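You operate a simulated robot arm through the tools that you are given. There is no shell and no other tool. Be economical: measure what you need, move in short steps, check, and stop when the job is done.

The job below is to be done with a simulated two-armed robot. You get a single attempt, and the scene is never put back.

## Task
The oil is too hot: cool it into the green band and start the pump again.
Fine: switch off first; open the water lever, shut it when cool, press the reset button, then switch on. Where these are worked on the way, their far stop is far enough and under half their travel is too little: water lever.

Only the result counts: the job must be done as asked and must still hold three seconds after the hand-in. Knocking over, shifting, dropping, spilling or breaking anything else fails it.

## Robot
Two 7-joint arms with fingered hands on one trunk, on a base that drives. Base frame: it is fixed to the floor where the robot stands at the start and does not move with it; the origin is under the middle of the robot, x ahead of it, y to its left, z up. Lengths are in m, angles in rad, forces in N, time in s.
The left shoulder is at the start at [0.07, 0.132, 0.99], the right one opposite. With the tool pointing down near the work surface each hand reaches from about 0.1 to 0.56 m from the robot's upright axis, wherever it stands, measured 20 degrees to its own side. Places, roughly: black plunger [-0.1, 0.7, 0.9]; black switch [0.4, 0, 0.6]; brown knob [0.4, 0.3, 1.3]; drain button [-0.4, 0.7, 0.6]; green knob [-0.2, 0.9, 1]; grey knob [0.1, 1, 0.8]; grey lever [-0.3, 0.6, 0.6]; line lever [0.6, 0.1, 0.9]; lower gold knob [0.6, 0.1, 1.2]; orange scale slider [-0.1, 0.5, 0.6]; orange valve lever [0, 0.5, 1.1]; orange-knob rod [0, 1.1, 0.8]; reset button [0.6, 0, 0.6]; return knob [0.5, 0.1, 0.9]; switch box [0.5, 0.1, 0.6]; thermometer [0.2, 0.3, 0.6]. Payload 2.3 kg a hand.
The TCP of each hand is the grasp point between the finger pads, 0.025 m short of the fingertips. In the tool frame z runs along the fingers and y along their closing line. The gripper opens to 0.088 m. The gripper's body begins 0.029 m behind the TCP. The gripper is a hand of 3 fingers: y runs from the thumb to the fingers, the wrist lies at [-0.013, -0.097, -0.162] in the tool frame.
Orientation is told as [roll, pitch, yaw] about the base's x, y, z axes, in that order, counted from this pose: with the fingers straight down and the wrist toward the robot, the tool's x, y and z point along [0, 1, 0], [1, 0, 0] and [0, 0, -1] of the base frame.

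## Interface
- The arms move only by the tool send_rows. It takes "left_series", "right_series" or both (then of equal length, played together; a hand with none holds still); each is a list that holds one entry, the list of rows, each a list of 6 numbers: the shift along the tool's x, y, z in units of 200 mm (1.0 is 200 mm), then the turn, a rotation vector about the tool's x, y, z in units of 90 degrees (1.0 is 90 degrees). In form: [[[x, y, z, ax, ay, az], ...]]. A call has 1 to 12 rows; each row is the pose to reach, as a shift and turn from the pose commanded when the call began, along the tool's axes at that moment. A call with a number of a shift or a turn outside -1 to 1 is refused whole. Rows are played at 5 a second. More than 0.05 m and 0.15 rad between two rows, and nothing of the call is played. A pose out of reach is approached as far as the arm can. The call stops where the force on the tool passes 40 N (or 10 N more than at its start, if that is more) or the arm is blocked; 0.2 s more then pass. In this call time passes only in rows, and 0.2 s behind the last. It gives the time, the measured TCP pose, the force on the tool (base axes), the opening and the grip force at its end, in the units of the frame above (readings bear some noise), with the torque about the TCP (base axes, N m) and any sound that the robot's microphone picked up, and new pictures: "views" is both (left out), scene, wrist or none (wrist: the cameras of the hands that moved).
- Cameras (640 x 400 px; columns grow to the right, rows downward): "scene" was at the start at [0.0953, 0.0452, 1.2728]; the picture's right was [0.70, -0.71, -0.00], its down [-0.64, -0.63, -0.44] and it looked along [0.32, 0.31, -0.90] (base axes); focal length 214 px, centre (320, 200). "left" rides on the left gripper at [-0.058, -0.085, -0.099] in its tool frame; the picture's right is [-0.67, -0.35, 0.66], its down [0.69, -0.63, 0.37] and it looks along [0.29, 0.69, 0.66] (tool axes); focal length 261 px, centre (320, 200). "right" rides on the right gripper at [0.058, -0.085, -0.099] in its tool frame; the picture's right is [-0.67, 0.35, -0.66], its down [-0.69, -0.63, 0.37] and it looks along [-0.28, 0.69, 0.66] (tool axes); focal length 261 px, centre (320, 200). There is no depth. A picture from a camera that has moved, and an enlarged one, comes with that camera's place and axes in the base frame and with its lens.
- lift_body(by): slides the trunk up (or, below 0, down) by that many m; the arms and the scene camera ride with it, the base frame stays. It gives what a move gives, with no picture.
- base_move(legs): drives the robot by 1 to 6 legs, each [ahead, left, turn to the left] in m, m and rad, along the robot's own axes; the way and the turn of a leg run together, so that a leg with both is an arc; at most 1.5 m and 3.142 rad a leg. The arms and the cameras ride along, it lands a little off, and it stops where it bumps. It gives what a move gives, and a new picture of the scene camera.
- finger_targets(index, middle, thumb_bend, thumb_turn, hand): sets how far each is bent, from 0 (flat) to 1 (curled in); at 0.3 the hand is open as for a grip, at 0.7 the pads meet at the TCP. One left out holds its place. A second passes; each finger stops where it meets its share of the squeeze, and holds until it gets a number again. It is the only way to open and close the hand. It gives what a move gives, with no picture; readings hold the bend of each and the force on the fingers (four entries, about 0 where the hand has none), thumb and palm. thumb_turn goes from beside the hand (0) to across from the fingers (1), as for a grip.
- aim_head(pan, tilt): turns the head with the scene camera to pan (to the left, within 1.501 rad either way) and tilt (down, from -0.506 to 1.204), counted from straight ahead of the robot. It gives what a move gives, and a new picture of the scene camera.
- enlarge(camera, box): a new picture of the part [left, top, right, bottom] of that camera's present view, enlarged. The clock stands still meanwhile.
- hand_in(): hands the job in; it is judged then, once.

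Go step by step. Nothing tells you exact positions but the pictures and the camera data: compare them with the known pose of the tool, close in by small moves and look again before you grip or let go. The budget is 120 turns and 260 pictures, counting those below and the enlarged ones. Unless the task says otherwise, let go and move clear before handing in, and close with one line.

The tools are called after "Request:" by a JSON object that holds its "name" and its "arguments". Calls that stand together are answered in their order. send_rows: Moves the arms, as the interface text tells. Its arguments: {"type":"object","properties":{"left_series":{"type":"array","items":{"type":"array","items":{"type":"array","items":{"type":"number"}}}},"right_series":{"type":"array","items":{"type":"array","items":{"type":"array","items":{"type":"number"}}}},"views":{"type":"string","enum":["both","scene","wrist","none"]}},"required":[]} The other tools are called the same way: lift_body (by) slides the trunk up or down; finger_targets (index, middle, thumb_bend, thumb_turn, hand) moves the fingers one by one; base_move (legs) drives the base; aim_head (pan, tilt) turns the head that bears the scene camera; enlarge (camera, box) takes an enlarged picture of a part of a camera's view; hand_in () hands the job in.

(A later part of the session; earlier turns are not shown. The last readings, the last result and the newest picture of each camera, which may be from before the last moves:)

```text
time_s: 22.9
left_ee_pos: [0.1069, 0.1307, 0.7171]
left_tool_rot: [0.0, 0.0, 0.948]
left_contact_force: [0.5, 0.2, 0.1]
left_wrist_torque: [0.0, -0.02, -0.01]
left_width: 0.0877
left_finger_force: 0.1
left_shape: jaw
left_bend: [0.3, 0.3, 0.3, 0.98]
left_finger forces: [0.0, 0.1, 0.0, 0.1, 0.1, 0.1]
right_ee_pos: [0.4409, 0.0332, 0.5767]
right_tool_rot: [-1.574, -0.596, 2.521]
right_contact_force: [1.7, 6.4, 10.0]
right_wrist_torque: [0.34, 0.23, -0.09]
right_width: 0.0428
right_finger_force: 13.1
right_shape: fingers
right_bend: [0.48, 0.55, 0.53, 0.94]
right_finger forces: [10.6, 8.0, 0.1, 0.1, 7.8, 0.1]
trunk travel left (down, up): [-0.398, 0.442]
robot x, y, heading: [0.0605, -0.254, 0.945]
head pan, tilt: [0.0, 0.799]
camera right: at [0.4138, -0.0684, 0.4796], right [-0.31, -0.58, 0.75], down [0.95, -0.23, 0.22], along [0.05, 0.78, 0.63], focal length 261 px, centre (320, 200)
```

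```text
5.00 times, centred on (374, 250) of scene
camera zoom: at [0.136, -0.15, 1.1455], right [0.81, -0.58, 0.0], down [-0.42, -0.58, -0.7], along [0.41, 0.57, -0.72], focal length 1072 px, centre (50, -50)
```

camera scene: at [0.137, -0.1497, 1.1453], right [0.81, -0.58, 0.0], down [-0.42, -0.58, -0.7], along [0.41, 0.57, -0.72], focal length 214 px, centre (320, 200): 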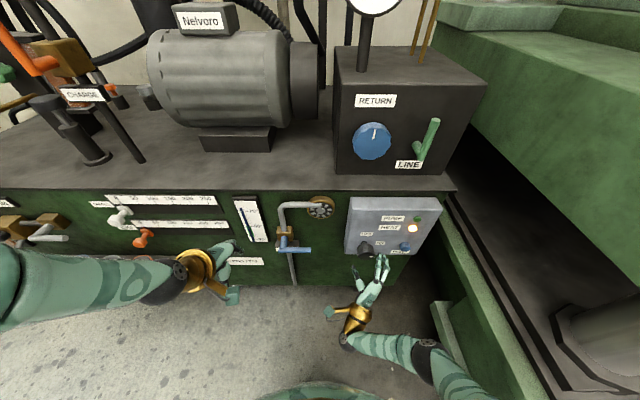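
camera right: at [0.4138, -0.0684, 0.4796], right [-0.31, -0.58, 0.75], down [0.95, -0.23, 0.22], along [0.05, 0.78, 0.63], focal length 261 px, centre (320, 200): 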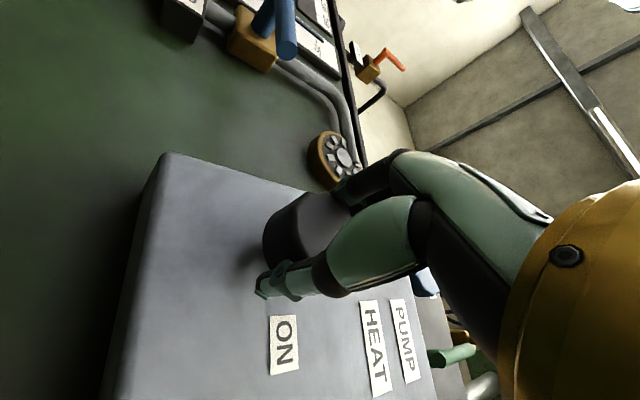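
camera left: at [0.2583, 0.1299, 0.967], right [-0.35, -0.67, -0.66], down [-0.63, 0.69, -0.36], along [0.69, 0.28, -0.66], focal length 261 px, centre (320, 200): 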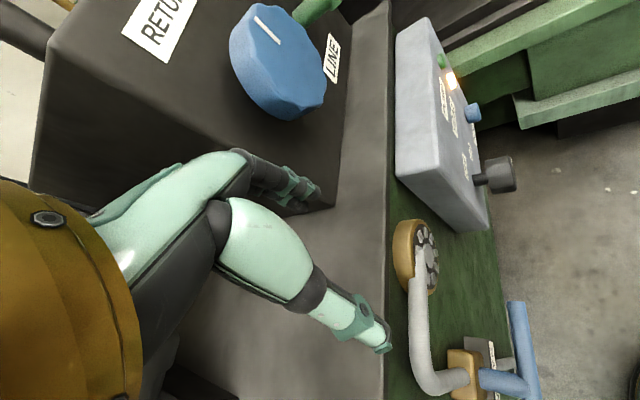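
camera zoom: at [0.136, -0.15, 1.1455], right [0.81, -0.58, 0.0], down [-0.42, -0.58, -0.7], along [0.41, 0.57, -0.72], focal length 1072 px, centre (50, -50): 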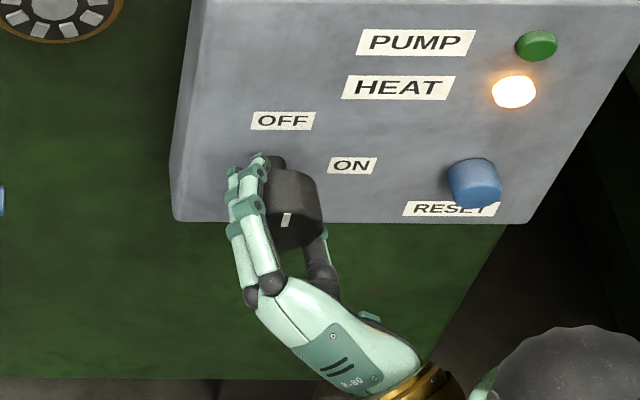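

The mark now points up to OFF and the stop is felt. I'll open the hand and back straight off.

Request:
{"name": "finger_targets", "arguments": {"hand": "right", "index": 0.3, "middle": 0.3, "thumb_bend": 0.3}}

Request:
{"name": "send_rows", "arguments": {"right_series": [[[0, 0, -0.15, 0, 0, 0], [0, 0, -0.3, 0, 0, 0], [0, 0, -0.45, 0, 0, 0]]], "views": "none"}}

Request:
{"name": "enlarge", "arguments": {"camera": "scene", "box": [310, 210, 438, 290]}}

Request:
{"name": "enlarge", "arguments": {"camera": "scene", "box": [212, 190, 340, 270]}}

```text
time_s: 23.9
left_ee_pos: [0.107, 0.1311, 0.7166]
left_tool_rot: [-0.001, 0.002, 0.946]
left_contact_force: [-0.2, 0.0, 0.1]
left_wrist_torque: [0.0, -0.01, -0.02]
left_width: 0.0876
left_finger_force: 0.0
left_shape: jaw
left_bend: [0.3, 0.3, 0.3, 0.98]
left_finger forces: [0.0, 0.0, 0.0, 0.1, 0.0, 0.0]
right_ee_pos: [0.4408, 0.0323, 0.577]
right_tool_rot: [-1.572, -0.597, 2.518]
right_contact_force: [0.6, 0.6, -0.4]
right_wrist_torque: [0.01, -0.01, 0.0]
right_width: 0.0845
right_finger_force: 0.0
right_shape: fingers
right_bend: [0.3, 0.3, 0.3, 0.97]
right_finger forces: [0.0, 0.0, 0.1, 0.0, 0.0, 0.0]
trunk travel left (down, up): [-0.398, 0.442]
robot x, y, heading: [0.0565, -0.2604, 0.949]
head pan, tilt: [0.0, 0.799]
```

```text
time_s: 24.7
left_ee_pos: [0.1077, 0.1297, 0.7182]
left_tool_rot: [0.0, 0.003, 0.948]
left_contact_force: [-0.2, -0.8, 0.0]
left_wrist_torque: [-0.06, 0.0, -0.01]
left_width: 0.0877
left_finger_force: 0.0
left_shape: jaw
left_bend: [0.3, 0.3, 0.3, 0.98]
left_finger forces: [0.0, 0.0, 0.0, 0.1, 0.1, 0.0]
right_ee_pos: [0.3872, -0.0397, 0.577]
right_tool_rot: [-1.573, -0.597, 2.518]
right_contact_force: [-0.1, 0.0, -0.1]
right_wrist_torque: [-0.02, -0.02, -0.03]
right_width: 0.0845
right_finger_force: 0.1
right_shape: fingers
right_bend: [0.3, 0.3, 0.3, 0.97]
right_finger forces: [0.0, 0.0, 0.0, 0.0, 0.1, 0.0]
trunk travel left (down, up): [-0.398, 0.442]
robot x, y, heading: [0.0627, -0.2607, 0.949]
head pan, tilt: [0.0, 0.799]
```

```text
5.00 times, centred on (374, 250) of scene
camera zoom: at [0.1371, -0.1504, 1.1454], right [0.81, -0.58, 0.0], down [-0.42, -0.58, -0.7], along [0.41, 0.57, -0.72], focal length 1072 px, centre (50, -50)
```

zoom: 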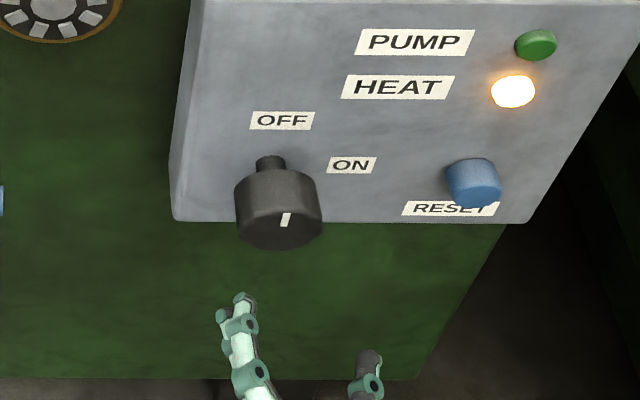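

```text
5.00 times, centred on (276, 230) of scene
camera zoom: at [0.1371, -0.1504, 1.1454], right [0.81, -0.58, 0.0], down [-0.42, -0.58, -0.7], along [0.41, 0.57, -0.72], focal length 1072 px, centre (540, 50)
```

zoom: 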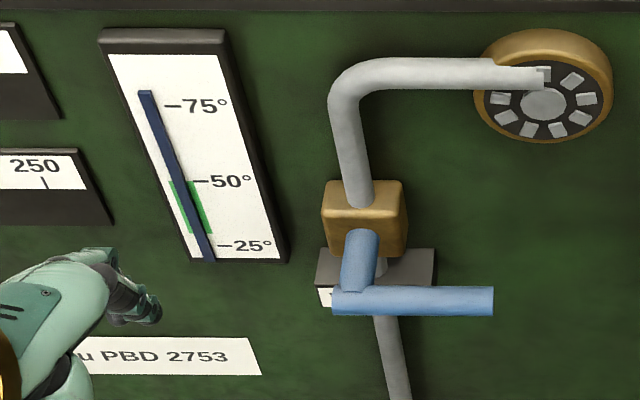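

The switch is at OFF. Next the water lever with the left hand: I'll tip it to point at the machine, drawing back a little.

Request:
{"name": "send_rows", "arguments": {"left_series": [[[0, -0.05, 0, -0.09, 0, 0], [-0.05, -0.1, 0, -0.18, 0, 0], [-0.1, -0.15, 0, -0.27, 0, 0], [-0.15, -0.15, 0, -0.36, 0, 0], [-0.2, -0.15, 0, -0.45, 0, 0], [-0.25, -0.15, 0, -0.54, 0, 0], [-0.3, -0.15, 0, -0.63, 0, 0], [-0.35, -0.15, 0, -0.72, 0, 0], [-0.4, -0.15, 0, -0.81, 0, 0], [-0.45, -0.15, 0, -0.9, 0, 0], [-0.5, -0.15, 0, -0.95, 0, 0], [-0.55, -0.15, 0, -1, 0, 0]]], "views": "both"}}

Request:
{"name": "enlarge", "arguments": {"camera": "right", "box": [200, 150, 440, 300]}}

```text
time_s: 27.3
left_ee_pos: [0.2749, 0.1601, 0.8568]
left_tool_rot: [-1.004, -1.559, 1.956]
left_contact_force: [-0.2, -0.2, -0.2]
left_wrist_torque: [0.0, 0.0, 0.02]
left_width: 0.0878
left_finger_force: 0.0
left_shape: jaw
left_bend: [0.3, 0.3, 0.3, 0.98]
left_finger forces: [0.0, 0.0, 0.1, 0.0, 0.0, 0.0]
left hand out of reach, approached as far as the arm can: row 1, 2, 3, 4, 5, 6, 7, 8, 9, 10, 11, 12
right_ee_pos: [0.3893, -0.0387, 0.576]
right_tool_rot: [-1.57, -0.597, 2.519]
right_contact_force: [0.3, -0.5, 0.0]
right_wrist_torque: [-0.01, 0.02, 0.01]
right_width: 0.0844
right_finger_force: 0.0
right_shape: fingers
right_bend: [0.3, 0.3, 0.3, 0.97]
right_finger forces: [0.1, 0.1, 0.1, 0.0, 0.0, 0.0]
trunk travel left (down, up): [-0.398, 0.442]
robot x, y, heading: [0.0584, -0.258, 0.949]
head pan, tilt: [0.0, 0.799]
camera scene: at [0.1375, -0.1497, 1.1453], right [0.81, -0.58, 0.0], down [-0.42, -0.58, -0.7], along [0.41, 0.57, -0.72], focal length 214 px, centre (320, 200)
camera left: at [0.2644, 0.0446, 0.7737], right [0.93, 0.14, -0.35], down [-0.34, 0.69, -0.64], along [0.15, 0.71, 0.69], focal length 261 px, centre (320, 200)
```

scene: 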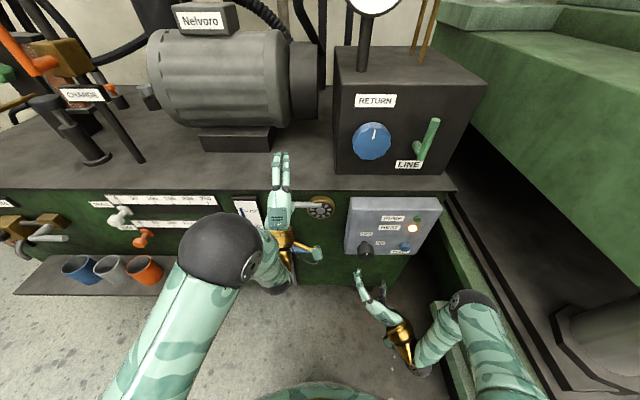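
left: 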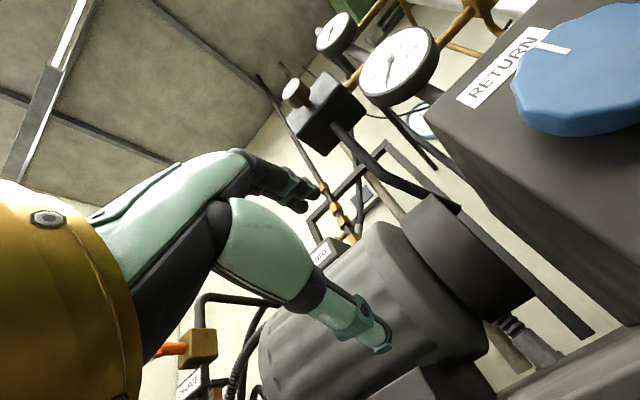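

```text
2.67 times, centred on (320, 225) of right
camera zoom: at [0.3612, -0.1411, 0.4789], right [-0.31, -0.58, 0.75], down [0.95, -0.23, 0.21], along [0.05, 0.78, 0.63], focal length 695 px, centre (320, 133)
```

zoom: 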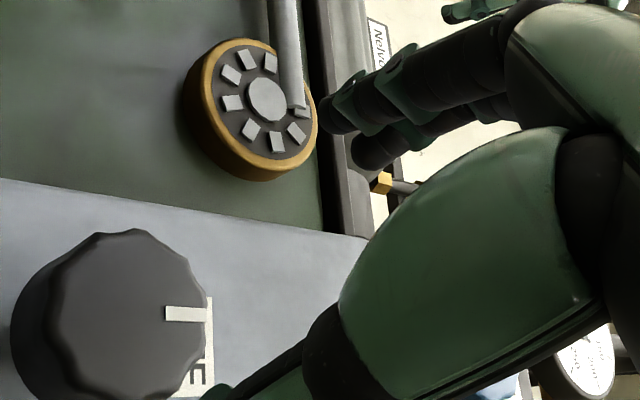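

The switch mark lines up with OFF. The left hand ended higher than I meant because its earlier command was out of reach; it's clear, so I'll draw it back and then down in front of the lever.

Request:
{"name": "send_rows", "arguments": {"left_series": [[[0, 0, -0.15, 0, 0, 0], [0, 0, -0.3, 0, 0, 0], [0, 0, -0.45, 0, 0, 0], [0, 0, -0.6, 0, 0, 0], [0, -0.2, -0.7, 0, 0, 0], [0, -0.4, -0.7, 0, 0, 0]]], "views": "scene"}}

```text
time_s: 28.7
left_ee_pos: [0.2308, 0.0905, 0.9213]
left_tool_rot: [-1.561, -1.551, 2.511]
left_contact_force: [-0.3, -0.2, 0.2]
left_wrist_torque: [0.0, -0.03, 0.0]
left_width: 0.0879
left_finger_force: 0.0
left_shape: jaw
left_bend: [0.3, 0.3, 0.3, 0.98]
left_finger forces: [0.0, 0.0, 0.1, 0.1, 0.0, 0.0]
left hand out of reach, approached as far as the arm can: row 1, 2, 3, 4, 5, 6
right_ee_pos: [0.3872, -0.0382, 0.5769]
right_tool_rot: [-1.57, -0.598, 2.518]
right_contact_force: [0.2, 0.3, -0.1]
right_wrist_torque: [0.02, -0.01, -0.02]
right_width: 0.0844
right_finger_force: 0.1
right_shape: fingers
right_bend: [0.3, 0.3, 0.3, 0.97]
right_finger forces: [0.1, 0.0, 0.1, 0.0, 0.0, 0.0]
trunk travel left (down, up): [-0.398, 0.442]
robot x, y, heading: [0.0594, -0.2609, 0.948]
head pan, tilt: [0.0, 0.799]
camera scene: at [0.1372, -0.15, 1.1453], right [0.81, -0.58, 0.0], down [-0.42, -0.58, -0.7], along [0.41, 0.57, -0.72], focal length 214 px, centre (320, 200)
```

scene: 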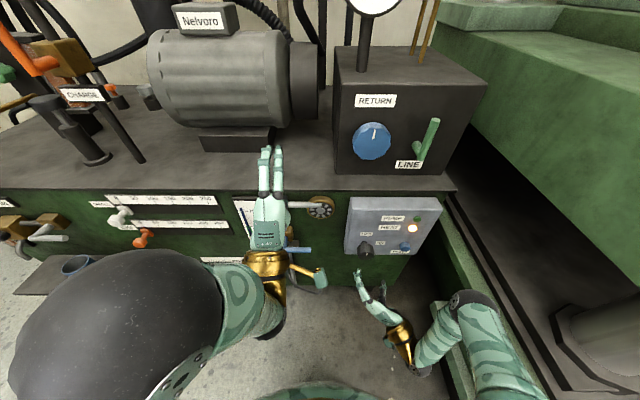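

Request:
{"name": "send_rows", "arguments": {"left_series": [[[0, 0, 0.2, 0, 0, 0], [0, 0, 0.4, 0, 0, 0], [0, 0, 0.6, 0, 0, 0], [0, 0, 0.8, 0, 0, 0], [0, 0, 1.0, 0, 0, 0]]], "views": "scene"}}

```text
time_s: 29.9
left_ee_pos: [0.3501, 0.2526, 0.9145]
left_tool_rot: [0.672, -1.567, 0.274]
left_contact_force: [0.0, 0.4, 0.0]
left_wrist_torque: [0.02, 0.0, 0.0]
left_width: 0.088
left_finger_force: 0.0
left_shape: jaw
left_bend: [0.3, 0.3, 0.3, 0.98]
left_finger forces: [0.1, 0.1, 0.1, 0.0, 0.0, 0.0]
right_ee_pos: [0.3892, -0.0389, 0.5761]
right_tool_rot: [-1.57, -0.598, 2.519]
right_contact_force: [0.0, 0.4, -0.5]
right_wrist_torque: [0.01, -0.01, -0.02]
right_width: 0.0845
right_finger_force: 0.0
right_shape: fingers
right_bend: [0.3, 0.3, 0.3, 0.97]
right_finger forces: [0.1, 0.1, 0.1, 0.1, 0.1, 0.1]
trunk travel left (down, up): [-0.398, 0.442]
robot x, y, heading: [0.0621, -0.2592, 0.945]
head pan, tilt: [0.0, 0.799]
camera scene: at [0.1376, -0.1491, 1.1452], right [0.81, -0.58, 0.0], down [-0.42, -0.58, -0.7], along [0.41, 0.57, -0.72], focal length 214 px, centre (320, 200)
```

scene: 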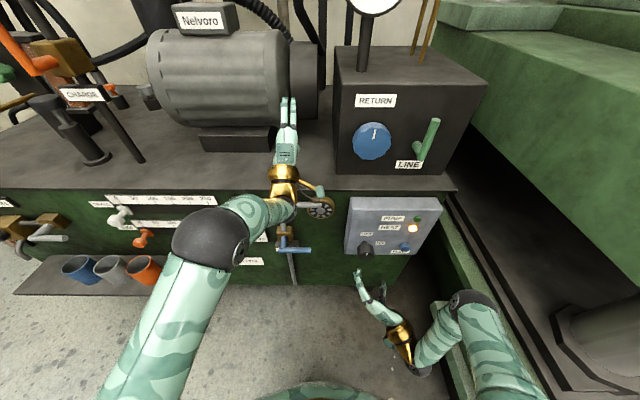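

Request:
{"name": "send_rows", "arguments": {"left_series": [[[0, 0, -0.2, 0, 0, 0], [0, 0, -0.4, 0, 0, 0], [0, 0, -0.6, 0, 0, 0], [0, 0, -0.8, 0, 0, 0], [0, 0, -0.95, 0, 0, 0], [0, -0.2, -0.95, 0, 0, 0], [0, -0.4, -0.95, 0, 0, 0]]], "views": "scene"}}

```text
time_s: 31.5
left_ee_pos: [0.2549, 0.1392, 0.8943]
left_tool_rot: [-1.602, -1.528, 2.576]
left_contact_force: [0.8, -0.4, 0.4]
left_wrist_torque: [-0.01, -0.01, 0.01]
left_width: 0.0878
left_finger_force: 0.0
left_shape: jaw
left_bend: [0.3, 0.3, 0.3, 0.98]
left_finger forces: [0.0, 0.0, 0.0, 0.0, 0.1, 0.1]
left hand out of reach, approached as far as the arm can: row 6, 7
right_ee_pos: [0.3885, -0.0393, 0.576]
right_tool_rot: [-1.569, -0.598, 2.519]
right_contact_force: [0.3, 0.1, -0.5]
right_wrist_torque: [0.02, 0.02, 0.01]
right_width: 0.0844
right_finger_force: 0.0
right_shape: fingers
right_bend: [0.3, 0.3, 0.3, 0.97]
right_finger forces: [0.0, 0.1, 0.0, 0.1, 0.0, 0.1]
trunk travel left (down, up): [-0.398, 0.442]
robot x, y, heading: [0.0633, -0.2613, 0.95]
head pan, tilt: [0.0, 0.799]
camera scene: at [0.1377, -0.1489, 1.1452], right [0.81, -0.58, 0.0], down [-0.42, -0.58, -0.7], along [0.41, 0.57, -0.72], focal length 214 px, centre (320, 200)
```

scene: 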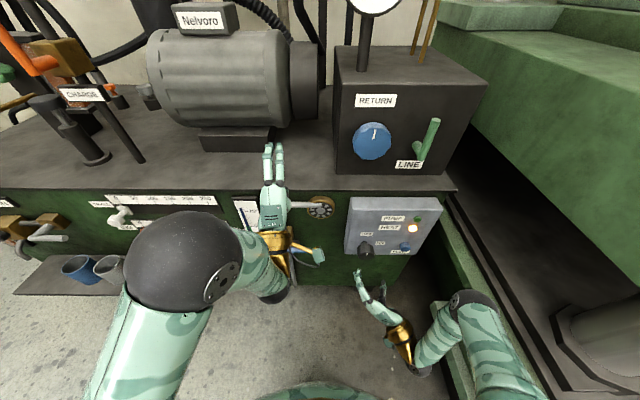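

The left arm's elbow-up posture won't take it down there with the hand level. I'll put it back tool-down and to the left, and use the right hand for the lever.

Request:
{"name": "send_rows", "arguments": {"left_series": [[[0, 0, 0, 0.09, 0, 0], [0.05, 0, 0, 0.18, 0, 0], [0.1, 0, 0, 0.27, 0, 0], [0.15, 0, 0, 0.36, 0, 0], [0.2, 0, 0, 0.45, 0, 0], [0.25, 0, 0, 0.54, 0, 0], [0.3, 0, 0, 0.63, 0, 0], [0.35, 0, 0, 0.72, 0, 0], [0.4, 0, 0, 0.81, 0, 0], [0.45, 0, 0, 0.9, 0, 0], [0.5, 0, 0, 0.95, 0, 0], [0.55, 0, 0, 0.98, 0, 0]]], "views": "scene"}}

```text
time_s: 34.1
left_ee_pos: [0.1738, 0.1933, 0.8882]
left_tool_rot: [0.0, -0.027, 0.948]
left_contact_force: [-0.3, -0.3, 0.5]
left_wrist_torque: [0.03, -0.01, -0.01]
left_width: 0.0878
left_finger_force: 0.0
left_shape: jaw
left_bend: [0.3, 0.3, 0.3, 0.98]
left_finger forces: [0.0, 0.0, 0.0, 0.0, 0.0, 0.0]
right_ee_pos: [0.3881, -0.0386, 0.5765]
right_tool_rot: [-1.57, -0.598, 2.519]
right_contact_force: [-0.7, -1.1, 0.2]
right_wrist_torque: [-0.03, 0.0, -0.02]
right_width: 0.0846
right_finger_force: 0.1
right_shape: fingers
right_bend: [0.3, 0.3, 0.3, 0.97]
right_finger forces: [0.0, 0.0, 0.0, 0.0, 0.0, 0.0]
trunk travel left (down, up): [-0.398, 0.442]
robot x, y, heading: [0.0609, -0.2613, 0.946]
head pan, tilt: [0.0, 0.799]
camera scene: at [0.137, -0.1497, 1.1453], right [0.81, -0.58, 0.0], down [-0.42, -0.58, -0.7], along [0.41, 0.57, -0.72], focal length 214 px, centre (320, 200)
```

scene: 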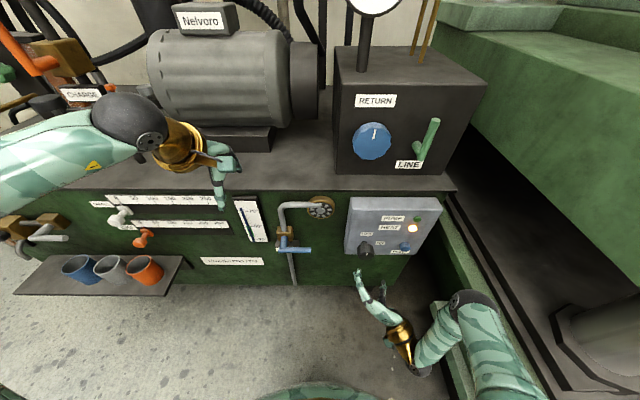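

Request:
{"name": "send_rows", "arguments": {"right_series": [[[0.067, 0.098, 0, 0, 0, 0.0775], [0.134, 0.196, 0, 0, 0, 0.155], [0.2, 0.294, 0, 0, 0, 0.2325], [0.267, 0.392, 0, 0, 0, 0.31], [0.334, 0.49, 0, 0, 0, 0.3875], [0.4, 0.588, 0, 0, 0, 0.465], [0.468, 0.686, 0, 0, 0, 0.5425], [0.535, 0.785, 0, 0, 0, 0.62]]], "views": "both"}}

Request:
{"name": "enlarge", "arguments": {"camera": "scene", "box": [226, 200, 354, 280]}}

```text
time_s: 36.1
left_ee_pos: [0.1759, 0.1933, 0.8864]
left_tool_rot: [0.0, -0.029, 0.947]
left_contact_force: [-0.4, -0.3, 0.5]
left_wrist_torque: [0.01, -0.01, -0.02]
left_width: 0.0881
left_finger_force: 0.0
left_shape: jaw
left_bend: [0.3, 0.3, 0.3, 0.98]
left_finger forces: [0.0, 0.0, 0.1, 0.0, 0.0, 0.0]
right_ee_pos: [0.3095, 0.0649, 0.5815]
right_tool_rot: [-2.216, -1.41, 3.079]
right_contact_force: [0.2, 1.3, -0.2]
right_wrist_torque: [-0.01, 0.03, 0.0]
right_width: 0.0846
right_finger_force: 0.1
right_shape: fingers
right_bend: [0.3, 0.3, 0.3, 0.97]
right_finger forces: [0.0, 0.1, 0.0, 0.0, 0.0, 0.0]
right hand out of reach, approached as far as the arm can: row 8
trunk travel left (down, up): [-0.398, 0.442]
robot x, y, heading: [0.063, -0.2565, 0.951]
head pan, tilt: [0.0, 0.799]
stopped in row 8 (right hand): the arm was blocked; the commanded pose is now the measured one
camera scene: at [0.1368, -0.15, 1.1454], right [0.81, -0.58, 0.0], down [-0.42, -0.58, -0.7], along [0.41, 0.57, -0.72], focal length 214 px, centre (320, 200)
camera right: at [0.2166, 0.0266, 0.479], right [0.02, -0.93, 0.37], down [0.85, -0.17, -0.5], along [0.53, 0.32, 0.79], focal length 261 px, centre (320, 200)
```

scene: 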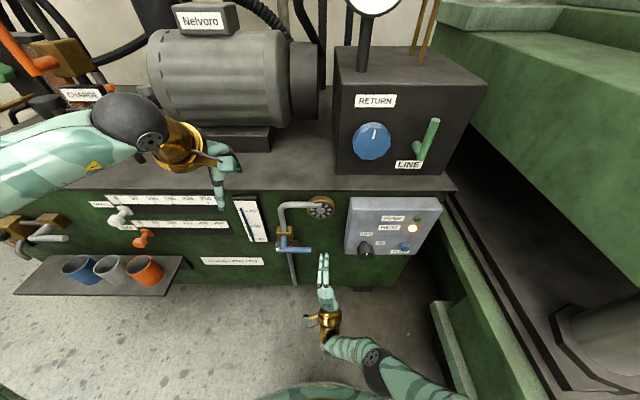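
right: 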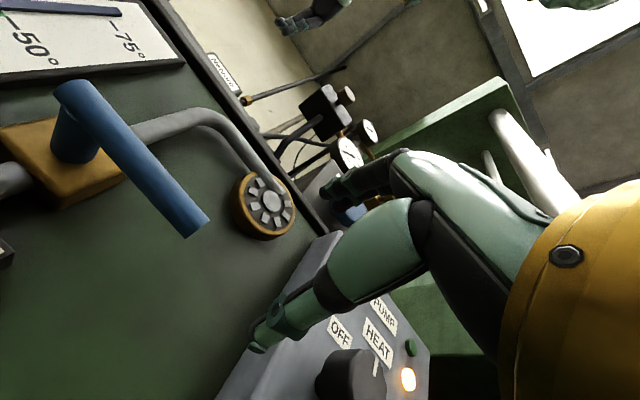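

```text
5.00 times, centred on (290, 240) of scene
camera zoom: at [0.1368, -0.15, 1.1454], right [0.81, -0.58, 0.0], down [-0.42, -0.58, -0.7], along [0.41, 0.57, -0.72], focal length 1072 px, centre (470, 0)
```

zoom: 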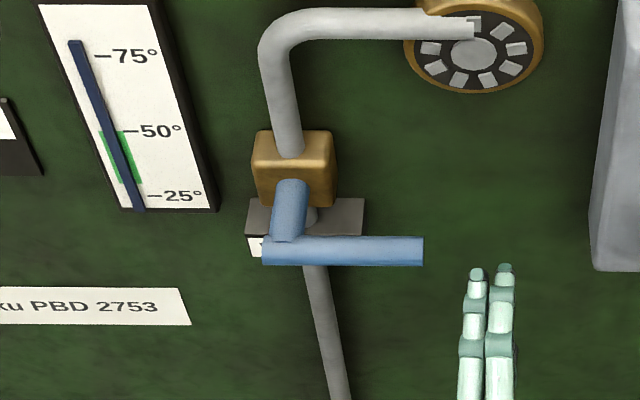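

The right arm is blocked near the body this far left, so I'll shift the base left instead. First I'll check what is around the left elbow.

Request:
{"name": "aim_head", "arguments": {"pan": 0.8, "tilt": 0.7}}

```text
time_s: 37.2
left_ee_pos: [0.1747, 0.1928, 0.8855]
left_tool_rot: [0.0, -0.029, 0.948]
left_contact_force: [0.2, 0.5, 0.7]
left_wrist_torque: [-0.02, -0.02, 0.0]
left_width: 0.0876
left_finger_force: 0.0
left_shape: jaw
left_bend: [0.3, 0.3, 0.3, 0.98]
left_finger forces: [0.1, 0.0, 0.0, 0.0, 0.0, 0.0]
right_ee_pos: [0.3101, 0.0646, 0.5805]
right_tool_rot: [-2.204, -1.411, 3.066]
right_contact_force: [-0.7, -0.4, 0.1]
right_wrist_torque: [0.0, 0.0, -0.01]
right_width: 0.0845
right_finger_force: 0.0
right_shape: fingers
right_bend: [0.3, 0.3, 0.3, 0.97]
right_finger forces: [0.1, 0.0, 0.0, 0.0, 0.1, 0.0]
trunk travel left (down, up): [-0.398, 0.442]
robot x, y, heading: [0.059, -0.254, 0.948]
head pan, tilt: [0.799, 0.7]
camera scene: at [0.0752, -0.1318, 1.1536], right [0.98, 0.17, 0.0], down [0.11, -0.63, -0.76], along [-0.13, 0.75, -0.64], focal length 214 px, centre (320, 200)
```

scene: 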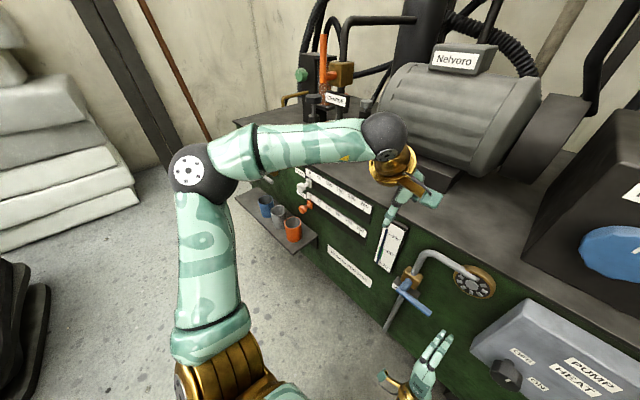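

Clear. I'll slide the base 0.13 m left and 0.02 m back.

Request:
{"name": "base_move", "arguments": {"legs": [[-0.02, 0.13, 0]]}}

Request:
{"name": "aim_head", "arguments": {"pan": 0, "tilt": 0.8}}

```text
time_s: 38.5
left_ee_pos: [0.0587, 0.2534, 0.8871]
left_tool_rot: [0.0, -0.028, 0.948]
left_contact_force: [-0.6, -0.5, -0.6]
left_wrist_torque: [0.0, -0.01, 0.01]
left_width: 0.088
left_finger_force: 0.1
left_shape: jaw
left_bend: [0.3, 0.3, 0.3, 0.98]
left_finger forces: [0.0, 0.0, 0.0, 0.0, 0.1, 0.1]
right_ee_pos: [0.1941, 0.1238, 0.5808]
right_tool_rot: [-2.2, -1.412, 3.063]
right_contact_force: [-0.4, 0.2, -0.8]
right_wrist_torque: [0.01, 0.01, 0.02]
right_width: 0.0847
right_finger_force: 0.0
right_shape: fingers
right_bend: [0.3, 0.3, 0.3, 0.97]
right_finger forces: [0.0, 0.0, 0.1, 0.0, 0.0, 0.0]
trunk travel left (down, up): [-0.398, 0.442]
robot x, y, heading: [-0.0559, -0.1998, 0.948]
head pan, tilt: [0.799, 0.7]
camera scene: at [-0.0421, -0.0723, 1.1535], right [0.98, 0.17, 0.0], down [0.11, -0.63, -0.76], along [-0.13, 0.75, -0.64], focal length 214 px, centre (320, 200)
```

scene: 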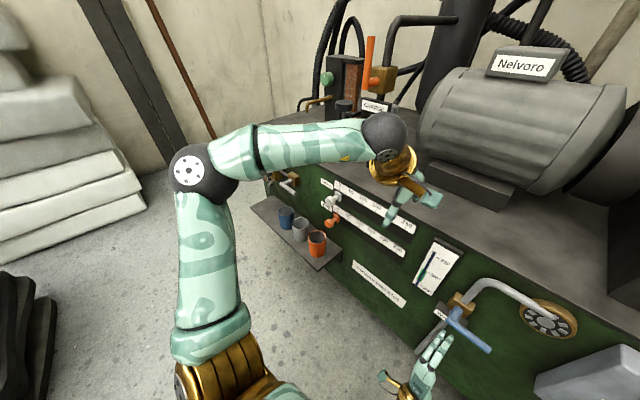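

```text
time_s: 39.6
left_ee_pos: [0.0582, 0.2526, 0.888]
left_tool_rot: [0.0, -0.029, 0.948]
left_contact_force: [-0.5, -0.3, -1.6]
left_wrist_torque: [-0.02, -0.02, 0.03]
left_width: 0.0879
left_finger_force: 0.2
left_shape: jaw
left_bend: [0.3, 0.3, 0.3, 0.98]
left_finger forces: [0.0, 0.1, 0.1, 0.0, 0.0, 0.0]
right_ee_pos: [0.1944, 0.1236, 0.5808]
right_tool_rot: [-2.2, -1.41, 3.059]
right_contact_force: [0.5, 0.2, -0.4]
right_wrist_torque: [0.02, 0.02, 0.0]
right_width: 0.0847
right_finger_force: 0.1
right_shape: fingers
right_bend: [0.3, 0.3, 0.3, 0.97]
right_finger forces: [0.0, 0.1, 0.1, 0.0, 0.0, 0.0]
trunk travel left (down, up): [-0.398, 0.442]
robot x, y, heading: [-0.0551, -0.1979, 0.944]
head pan, tilt: [0.0, 0.799]
camera scene: at [0.0202, -0.0907, 1.1453], right [0.81, -0.58, 0.0], down [-0.42, -0.58, -0.7], along [0.41, 0.57, -0.72], focal length 214 px, centre (320, 200)
```

scene: 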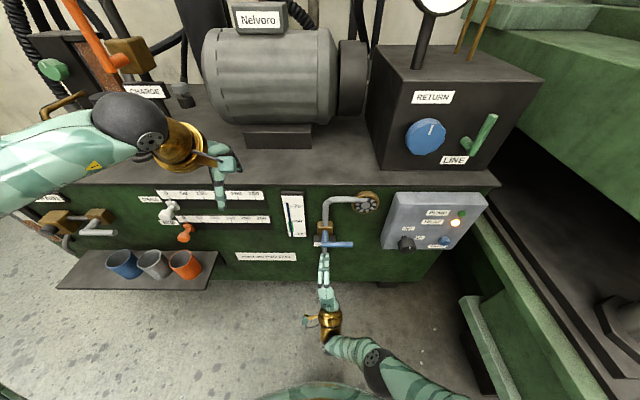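

Request:
{"name": "send_rows", "arguments": {"right_series": [[[-0.1, 0, -0.05, 0.03, 0.025, 0.04], [-0.2, 0, -0.05, 0.06, 0.053, 0.085], [-0.3, 0, -0.05, 0.06, 0.053, 0.085]]], "views": "wrist"}}

Request:
{"name": "enlarge", "arguments": {"camera": "scene", "box": [270, 200, 398, 280]}}

```text
time_s: 40.4
left_ee_pos: [0.0576, 0.2527, 0.8868]
left_tool_rot: [0.001, -0.03, 0.946]
left_contact_force: [0.7, -0.4, 0.1]
left_wrist_torque: [-0.03, -0.02, 0.0]
left_width: 0.088
left_finger_force: 0.1
left_shape: jaw
left_bend: [0.3, 0.3, 0.3, 0.98]
left_finger forces: [0.1, 0.0, 0.0, 0.0, 0.0, 0.0]
right_ee_pos: [0.2333, 0.0761, 0.5875]
right_tool_rot: [0.411, -1.563, 0.532]
right_contact_force: [0.0, -0.1, -0.2]
right_wrist_torque: [-0.02, 0.0, -0.01]
right_width: 0.0843
right_finger_force: 0.0
right_shape: fingers
right_bend: [0.3, 0.3, 0.3, 0.97]
right_finger forces: [0.0, 0.0, 0.1, 0.0, 0.0, 0.1]
trunk travel left (down, up): [-0.398, 0.442]
robot x, y, heading: [-0.053, -0.1976, 0.955]
head pan, tilt: [0.0, 0.799]
camera right: at [0.1269, 0.0298, 0.5016], right [0.16, -0.92, 0.35], down [0.77, -0.11, -0.63], along [0.62, 0.37, 0.69], focal length 261 px, centre (320, 200)
```

right: 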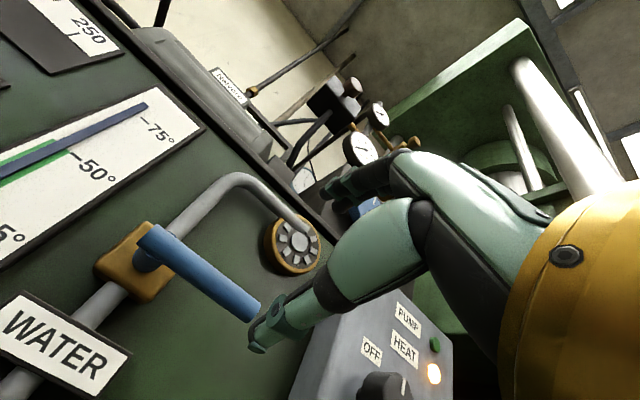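

```text
5.00 times, centred on (334, 240) of scene
camera zoom: at [0.0206, -0.091, 1.1453], right [0.81, -0.58, 0.0], down [-0.42, -0.58, -0.7], along [0.41, 0.57, -0.72], focal length 1072 px, centre (250, 0)
```

zoom: 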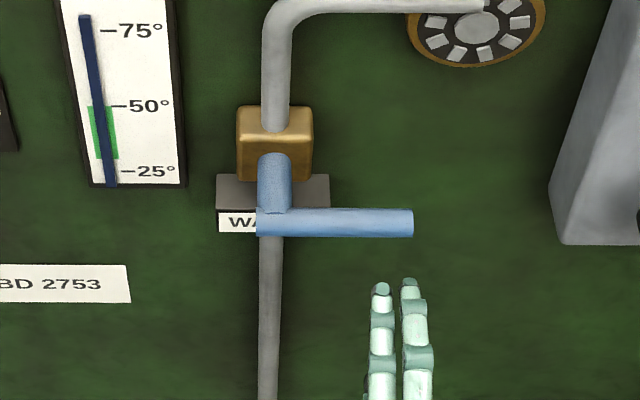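

The bar axis is near n=0.30, z=0.572, with the tip at u=0.170. I'll straddle it with the open right hand.

Request:
{"name": "send_rows", "arguments": {"right_series": [[[0.015, -0.078, 0, 0, 0, 0], [0.015, -0.078, 0.16, 0, 0, 0], [0.015, -0.078, 0.32, 0, 0, 0], [0.015, -0.078, 0.49, 0, 0, 0]]], "views": "wrist"}}

Request:
{"name": "enlarge", "arguments": {"camera": "scene", "box": [270, 200, 398, 280]}}

```text
time_s: 41.4
left_ee_pos: [0.0578, 0.2531, 0.8866]
left_tool_rot: [-0.002, -0.03, 0.948]
left_contact_force: [-0.8, 0.0, -0.1]
left_wrist_torque: [0.0, -0.02, 0.0]
left_width: 0.0878
left_finger_force: 0.0
left_shape: jaw
left_bend: [0.3, 0.3, 0.3, 0.98]
left_finger forces: [0.1, 0.0, 0.0, 0.0, 0.0, 0.0]
right_ee_pos: [0.2886, 0.1494, 0.5827]
right_tool_rot: [0.461, -1.564, 0.484]
right_contact_force: [0.9, 0.6, 0.7]
right_wrist_torque: [0.02, 0.03, 0.0]
right_width: 0.0846
right_finger_force: 0.1
right_shape: fingers
right_bend: [0.3, 0.3, 0.3, 0.97]
right_finger forces: [0.0, 0.1, 0.0, 0.0, 0.1, 0.1]
right hand out of reach, approached as far as the arm can: row 4
trunk travel left (down, up): [-0.398, 0.442]
robot x, y, heading: [-0.0564, -0.1988, 0.944]
head pan, tilt: [0.0, 0.799]
camera right: at [0.1822, 0.1022, 0.4988], right [0.16, -0.92, 0.35], down [0.77, -0.11, -0.63], along [0.62, 0.37, 0.69], focal length 261 px, centre (320, 200)
```

right: 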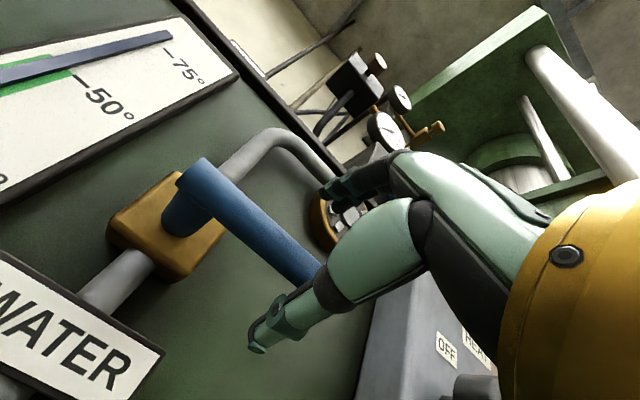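

```text
5.00 times, centred on (334, 240) of scene
camera zoom: at [0.0203, -0.0906, 1.1453], right [0.81, -0.58, 0.0], down [-0.42, -0.58, -0.7], along [0.41, 0.57, -0.72], focal length 1072 px, centre (250, 0)
```

zoom: 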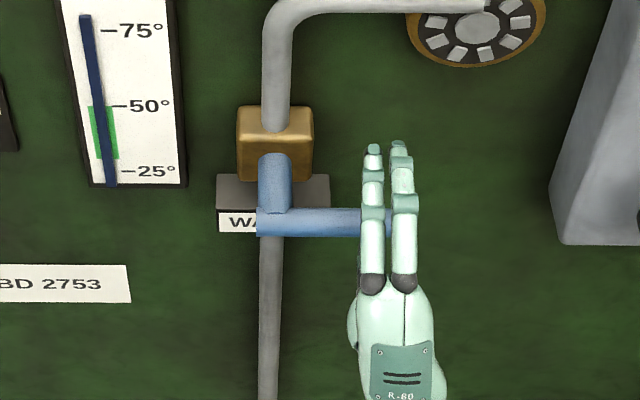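

The arm is at its far reach. I'll back the hand off, bring the base 0.08 m closer and return.

Request:
{"name": "send_rows", "arguments": {"right_series": [[[0, 0, -0.2, 0, 0, 0], [0, 0, -0.4, 0, 0, 0], [0, 0, -0.55, 0, 0, 0]]], "views": "none"}}

Request:
{"name": "base_move", "arguments": {"legs": [[0.08, 0, 0]]}}

Request:
{"name": "enlarge", "arguments": {"camera": "scene", "box": [250, 200, 410, 300]}}

```text
time_s: 42.2
left_ee_pos: [0.0575, 0.252, 0.8888]
left_tool_rot: [0.0, -0.031, 0.947]
left_contact_force: [0.9, 0.5, 0.1]
left_wrist_torque: [0.0, -0.02, 0.0]
left_width: 0.0881
left_finger_force: 0.1
left_shape: jaw
left_bend: [0.3, 0.3, 0.3, 0.98]
left_finger forces: [0.1, 0.0, 0.0, 0.0, 0.0, 0.0]
right_ee_pos: [0.225, 0.0577, 0.5839]
right_tool_rot: [0.331, -1.566, 0.61]
right_contact_force: [-0.1, 0.0, -0.4]
right_wrist_torque: [0.0, 0.06, -0.02]
right_width: 0.0845
right_finger_force: 0.2
right_shape: fingers
right_bend: [0.3, 0.3, 0.3, 0.97]
right_finger forces: [0.0, 0.0, 0.0, 0.1, 0.0, 0.0]
trunk travel left (down, up): [-0.398, 0.442]
robot x, y, heading: [-0.0595, -0.1974, 0.945]
head pan, tilt: [0.0, 0.799]
```

```text
time_s: 43.3
left_ee_pos: [0.1054, 0.3173, 0.8873]
left_tool_rot: [-0.001, -0.03, 0.947]
left_contact_force: [-0.1, 0.7, 0.6]
left_wrist_torque: [0.0, 0.01, 0.02]
left_width: 0.0879
left_finger_force: 0.0
left_shape: jaw
left_bend: [0.3, 0.3, 0.3, 0.98]
left_finger forces: [0.0, 0.1, 0.1, 0.0, 0.0, 0.1]
right_ee_pos: [0.2717, 0.1238, 0.584]
right_tool_rot: [0.27, -1.564, 0.675]
right_contact_force: [-0.3, 0.5, 0.5]
right_wrist_torque: [-0.01, 0.0, -0.01]
right_width: 0.0846
right_finger_force: 0.1
right_shape: fingers
right_bend: [0.3, 0.3, 0.3, 0.97]
right_finger forces: [0.0, 0.0, 0.1, 0.0, 0.0, 0.0]
trunk travel left (down, up): [-0.398, 0.442]
robot x, y, heading: [-0.0064, -0.134, 0.949]
head pan, tilt: [0.0, 0.799]
camera scene: at [0.0673, -0.0253, 1.1453], right [0.81, -0.58, 0.0], down [-0.42, -0.58, -0.7], along [0.41, 0.57, -0.72], focal length 214 px, centre (320, 200)
```

scene: 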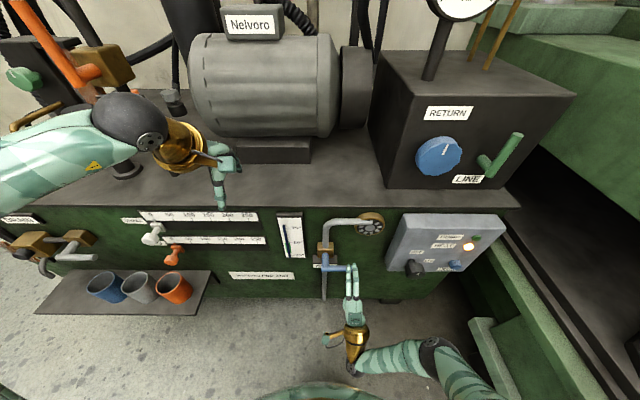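

```text
4.00 times, centred on (330, 250) of scene
camera zoom: at [0.0673, -0.0253, 1.1453], right [0.81, -0.58, 0.0], down [-0.42, -0.58, -0.7], along [0.41, 0.57, -0.72], focal length 858 px, centre (280, 0)
```

zoom: 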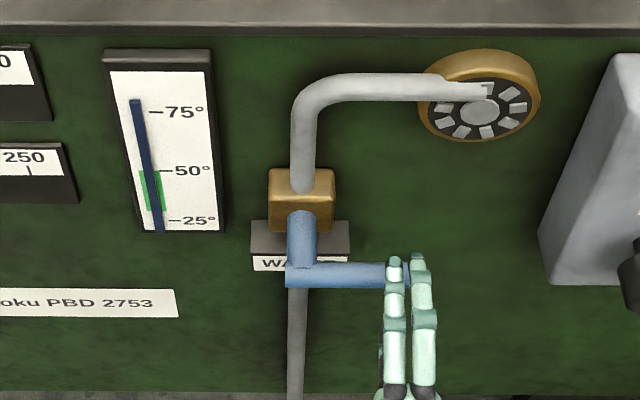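

Request:
{"name": "send_rows", "arguments": {"right_series": [[[0.03, -0.06, 0, 0, 0, 0], [0.03, -0.06, 0.1, 0, 0, 0], [0.03, -0.06, 0.19, 0, 0, 0]]], "views": "wrist"}}

Request:
{"name": "enlarge", "arguments": {"camera": "scene", "box": [250, 200, 410, 300]}}

```text
time_s: 44.1
left_ee_pos: [0.1038, 0.3189, 0.8882]
left_tool_rot: [0.0, -0.031, 0.949]
left_contact_force: [0.1, 0.0, -0.4]
left_wrist_torque: [0.0, 0.0, 0.04]
left_width: 0.0879
left_finger_force: 0.0
left_shape: jaw
left_bend: [0.3, 0.3, 0.3, 0.98]
left_finger forces: [0.1, 0.0, 0.0, 0.1, 0.0, 0.0]
right_ee_pos: [0.2879, 0.1587, 0.5718]
right_tool_rot: [0.289, -1.563, 0.658]
right_contact_force: [-1.0, 1.0, 0.1]
right_wrist_torque: [0.01, 0.02, -0.01]
right_width: 0.0848
right_finger_force: 0.0
right_shape: fingers
right_bend: [0.3, 0.3, 0.3, 0.97]
right_finger forces: [0.0, 0.1, 0.0, 0.0, 0.0, 0.0]
trunk travel left (down, up): [-0.398, 0.442]
robot x, y, heading: [-0.0113, -0.134, 0.949]
head pan, tilt: [0.0, 0.799]
camera right: at [0.1829, 0.1109, 0.4861], right [0.16, -0.92, 0.35], down [0.77, -0.11, -0.63], along [0.62, 0.37, 0.69], focal length 261 px, centre (320, 200)
```

right: 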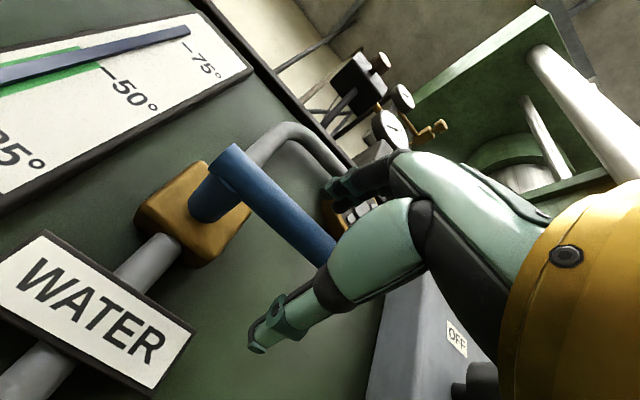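

```text
4.00 times, centred on (330, 250) of scene
camera zoom: at [0.067, -0.0255, 1.1453], right [0.81, -0.58, 0.0], down [-0.42, -0.58, -0.7], along [0.41, 0.57, -0.72], focal length 858 px, centre (280, 0)
```

zoom: 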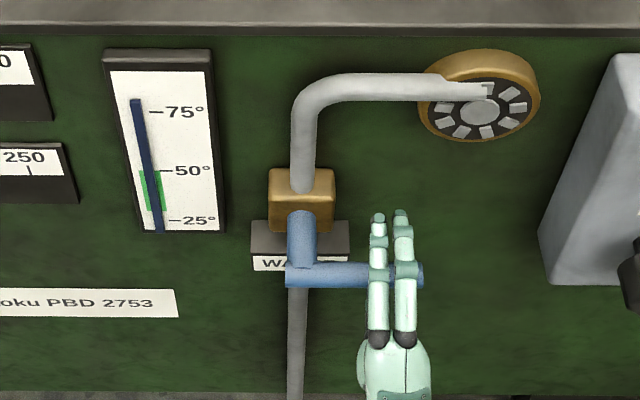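

Request:
{"name": "finger_targets", "arguments": {"hand": "right", "index": 0.63, "middle": 0.63, "thumb_bend": 0.63}}

Request:
{"name": "enlarge", "arguments": {"camera": "scene", "box": [250, 200, 410, 300]}}

Request:
{"name": "enlarge", "arguments": {"camera": "right", "box": [120, 100, 440, 300]}}

```text
time_s: 45.1
left_ee_pos: [0.1031, 0.3175, 0.8872]
left_tool_rot: [0.001, -0.031, 0.948]
left_contact_force: [0.0, 0.2, -0.8]
left_wrist_torque: [0.02, 0.04, 0.0]
left_width: 0.0881
left_finger_force: 0.1
left_shape: jaw
left_bend: [0.3, 0.3, 0.3, 0.98]
left_finger forces: [0.0, 0.0, 0.0, 0.1, 0.0, 0.0]
right_ee_pos: [0.289, 0.1576, 0.5724]
right_tool_rot: [0.27, -1.564, 0.673]
right_contact_force: [-0.1, 0.4, 0.0]
right_wrist_torque: [-0.01, 0.03, 0.01]
right_width: 0.0139
right_finger_force: 0.0
right_shape: fingers
right_bend: [0.63, 0.63, 0.63, 0.97]
right_finger forces: [0.1, 0.0, 0.1, 0.0, 0.0, 0.0]
trunk travel left (down, up): [-0.398, 0.442]
robot x, y, heading: [-0.0104, -0.133, 0.949]
head pan, tilt: [0.0, 0.799]
```

```text
4.00 times, centred on (330, 250) of scene
camera zoom: at [0.0671, -0.0257, 1.1453], right [0.81, -0.58, 0.0], down [-0.42, -0.58, -0.7], along [0.41, 0.57, -0.72], focal length 858 px, centre (280, 0)
```

zoom: 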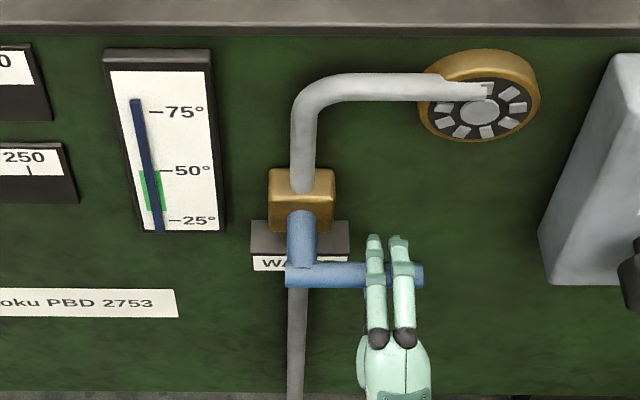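

```text
2.00 times, centred on (280, 200) of right
camera zoom: at [0.1829, 0.1106, 0.4861], right [0.16, -0.92, 0.35], down [0.77, -0.11, -0.63], along [0.62, 0.37, 0.69], focal length 521 px, centre (400, 200)
```

zoom: 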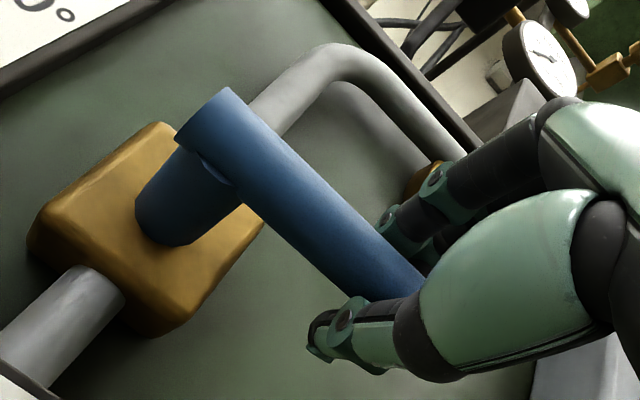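

The bar is caged. I'll try a small downward swing and look at the force.

Request:
{"name": "send_rows", "arguments": {"right_series": [[[0.0025, -0.038, 0, 0, 0, 0.083], [0.01, -0.075, 0, 0, 0, 0.167]]], "views": "none"}}

Request:
{"name": "enlarge", "arguments": {"camera": "scene", "box": [250, 200, 410, 300]}}

```text
time_s: 45.7
left_ee_pos: [0.1027, 0.317, 0.8882]
left_tool_rot: [-0.003, -0.031, 0.95]
left_contact_force: [0.7, 0.2, -0.1]
left_wrist_torque: [0.04, 0.0, 0.01]
left_width: 0.0878
left_finger_force: 0.0
left_shape: jaw
left_bend: [0.3, 0.3, 0.3, 0.98]
left_finger forces: [0.0, 0.1, 0.0, 0.0, 0.0, 0.1]
right_ee_pos: [0.2864, 0.1583, 0.558]
right_tool_rot: [1.565, -1.305, -0.621]
right_contact_force: [-1.3, 1.7, 9.4]
right_wrist_torque: [-0.01, -0.09, 0.05]
right_width: 0.0197
right_finger_force: 5.4
right_shape: fingers
right_bend: [0.57, 0.6, 0.63, 0.97]
right_finger forces: [6.4, 3.4, 0.1, 0.1, 0.0, 0.0]
trunk travel left (down, up): [-0.398, 0.442]
robot x, y, heading: [-0.0067, -0.1316, 0.951]
head pan, tilt: [0.0, 0.799]
```

```text
4.00 times, centred on (330, 250) of scene
camera zoom: at [0.0652, -0.0263, 1.1457], right [0.81, -0.58, 0.0], down [-0.42, -0.58, -0.7], along [0.41, 0.57, -0.72], focal length 858 px, centre (280, 0)
```

zoom: 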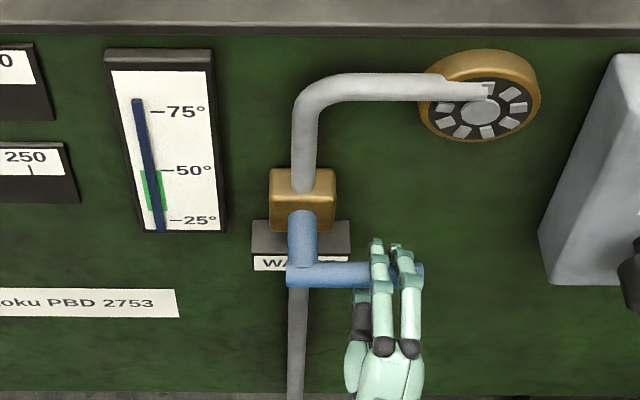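

Request:
{"name": "send_rows", "arguments": {"right_series": [[[0.0, 0.036, 0, 0, 0, -0.083], [0.019, 0.072, 0, 0, 0, -0.167], [0.03, 0.11, 0, 0, 0, -0.25], [0.039, 0.145, 0, 0, 0, -0.333]]], "views": "none"}}

Request:
{"name": "enlarge", "arguments": {"camera": "scene", "box": [250, 200, 410, 300]}}

```text
time_s: 46.7
left_ee_pos: [0.1039, 0.3182, 0.8868]
left_tool_rot: [0.003, -0.031, 0.947]
left_contact_force: [0.4, -0.5, -0.8]
left_wrist_torque: [0.01, -0.02, 0.0]
left_width: 0.0876
left_finger_force: 0.1
left_shape: jaw
left_bend: [0.3, 0.3, 0.3, 0.98]
left_finger forces: [0.1, 0.0, 0.0, 0.0, 0.1, 0.1]
right_ee_pos: [0.2866, 0.159, 0.5864]
right_tool_rot: [-1.545, -1.309, 2.49]
right_contact_force: [-1.6, 0.6, -3.3]
right_wrist_torque: [0.0, 0.05, 0.03]
right_width: 0.0163
right_finger_force: 0.9
right_shape: fingers
right_bend: [0.63, 0.63, 0.61, 0.96]
right_finger forces: [0.0, 0.0, 0.0, 0.0, 2.5, 0.0]
trunk travel left (down, up): [-0.398, 0.442]
robot x, y, heading: [-0.0139, -0.1327, 0.949]
head pan, tilt: [0.0, 0.799]
```

```text
4.00 times, centred on (330, 250) of scene
camera zoom: at [0.0671, -0.0252, 1.1452], right [0.81, -0.58, 0.0], down [-0.42, -0.58, -0.7], along [0.41, 0.57, -0.72], focal length 858 px, centre (280, 0)
```

zoom: 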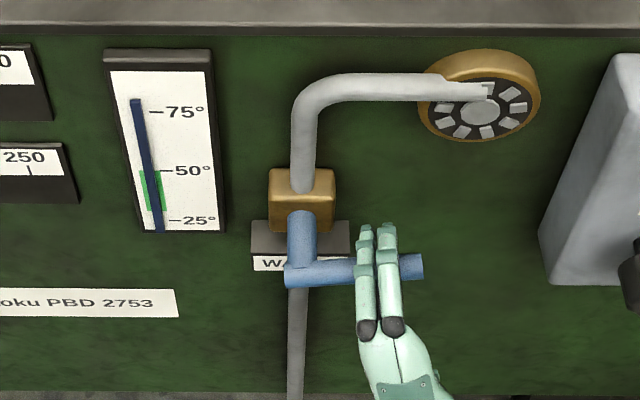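

It moves upward, so up is open. I'll swing it CCW along its arc to the far stop.

Request:
{"name": "send_rows", "arguments": {"right_series": [[[0.0025, 0.038, 0, 0, 0, -0.083], [0.01, 0.075, 0, 0, 0, -0.167], [0.022, 0.111, 0, 0, 0, -0.25], [0.039, 0.145, 0, 0, 0, -0.333], [0.06, 0.1765, 0, 0, 0, -0.4167], [0.085, 0.205, 0, 0, 0, -0.5], [0.1135, 0.23, 0, 0, 0, -0.583], [0.145, 0.251, 0, 0, 0, -0.667], [0.179, 0.268, 0, 0, 0, -0.75], [0.215, 0.28, 0, 0, 0, -0.833]]], "views": "none"}}

Request:
{"name": "enlarge", "arguments": {"camera": "scene", "box": [250, 200, 410, 300]}}

```text
time_s: 48.9
left_ee_pos: [0.1053, 0.3186, 0.8862]
left_tool_rot: [0.001, -0.029, 0.947]
left_contact_force: [0.3, 0.6, -0.5]
left_wrist_torque: [0.04, -0.01, 0.01]
left_width: 0.0878
left_finger_force: 0.0
left_shape: jaw
left_bend: [0.3, 0.3, 0.3, 0.98]
left_finger forces: [0.0, 0.0, 0.0, 0.0, 0.1, 0.0]
right_ee_pos: [0.2426, 0.1915, 0.6302]
right_tool_rot: [-1.565, 0.001, 2.515]
right_contact_force: [2.2, -0.4, -1.3]
right_wrist_torque: [0.01, 0.03, 0.01]
right_width: 0.0159
right_finger_force: 0.7
right_shape: fingers
right_bend: [0.63, 0.63, 0.61, 0.97]
right_finger forces: [0.0, 0.0, 0.1, 0.1, 1.8, 0.0]
trunk travel left (down, up): [-0.398, 0.442]
robot x, y, heading: [-0.0141, -0.1326, 0.943]
head pan, tilt: [0.0, 0.799]
```

```text
4.00 times, centred on (330, 250) of scene
camera zoom: at [0.0673, -0.0255, 1.1453], right [0.81, -0.58, 0.0], down [-0.42, -0.58, -0.7], along [0.41, 0.57, -0.72], focal length 858 px, centre (280, 0)
```

zoom: 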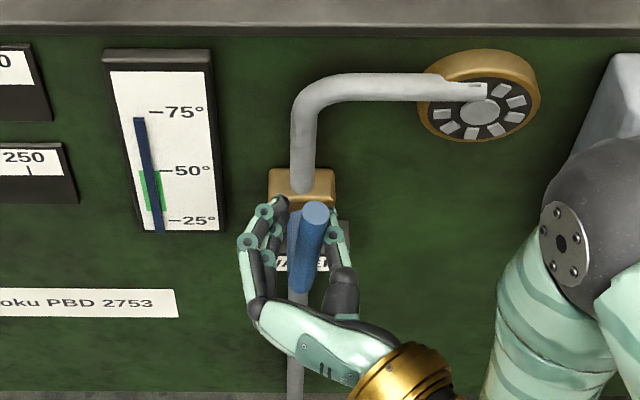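

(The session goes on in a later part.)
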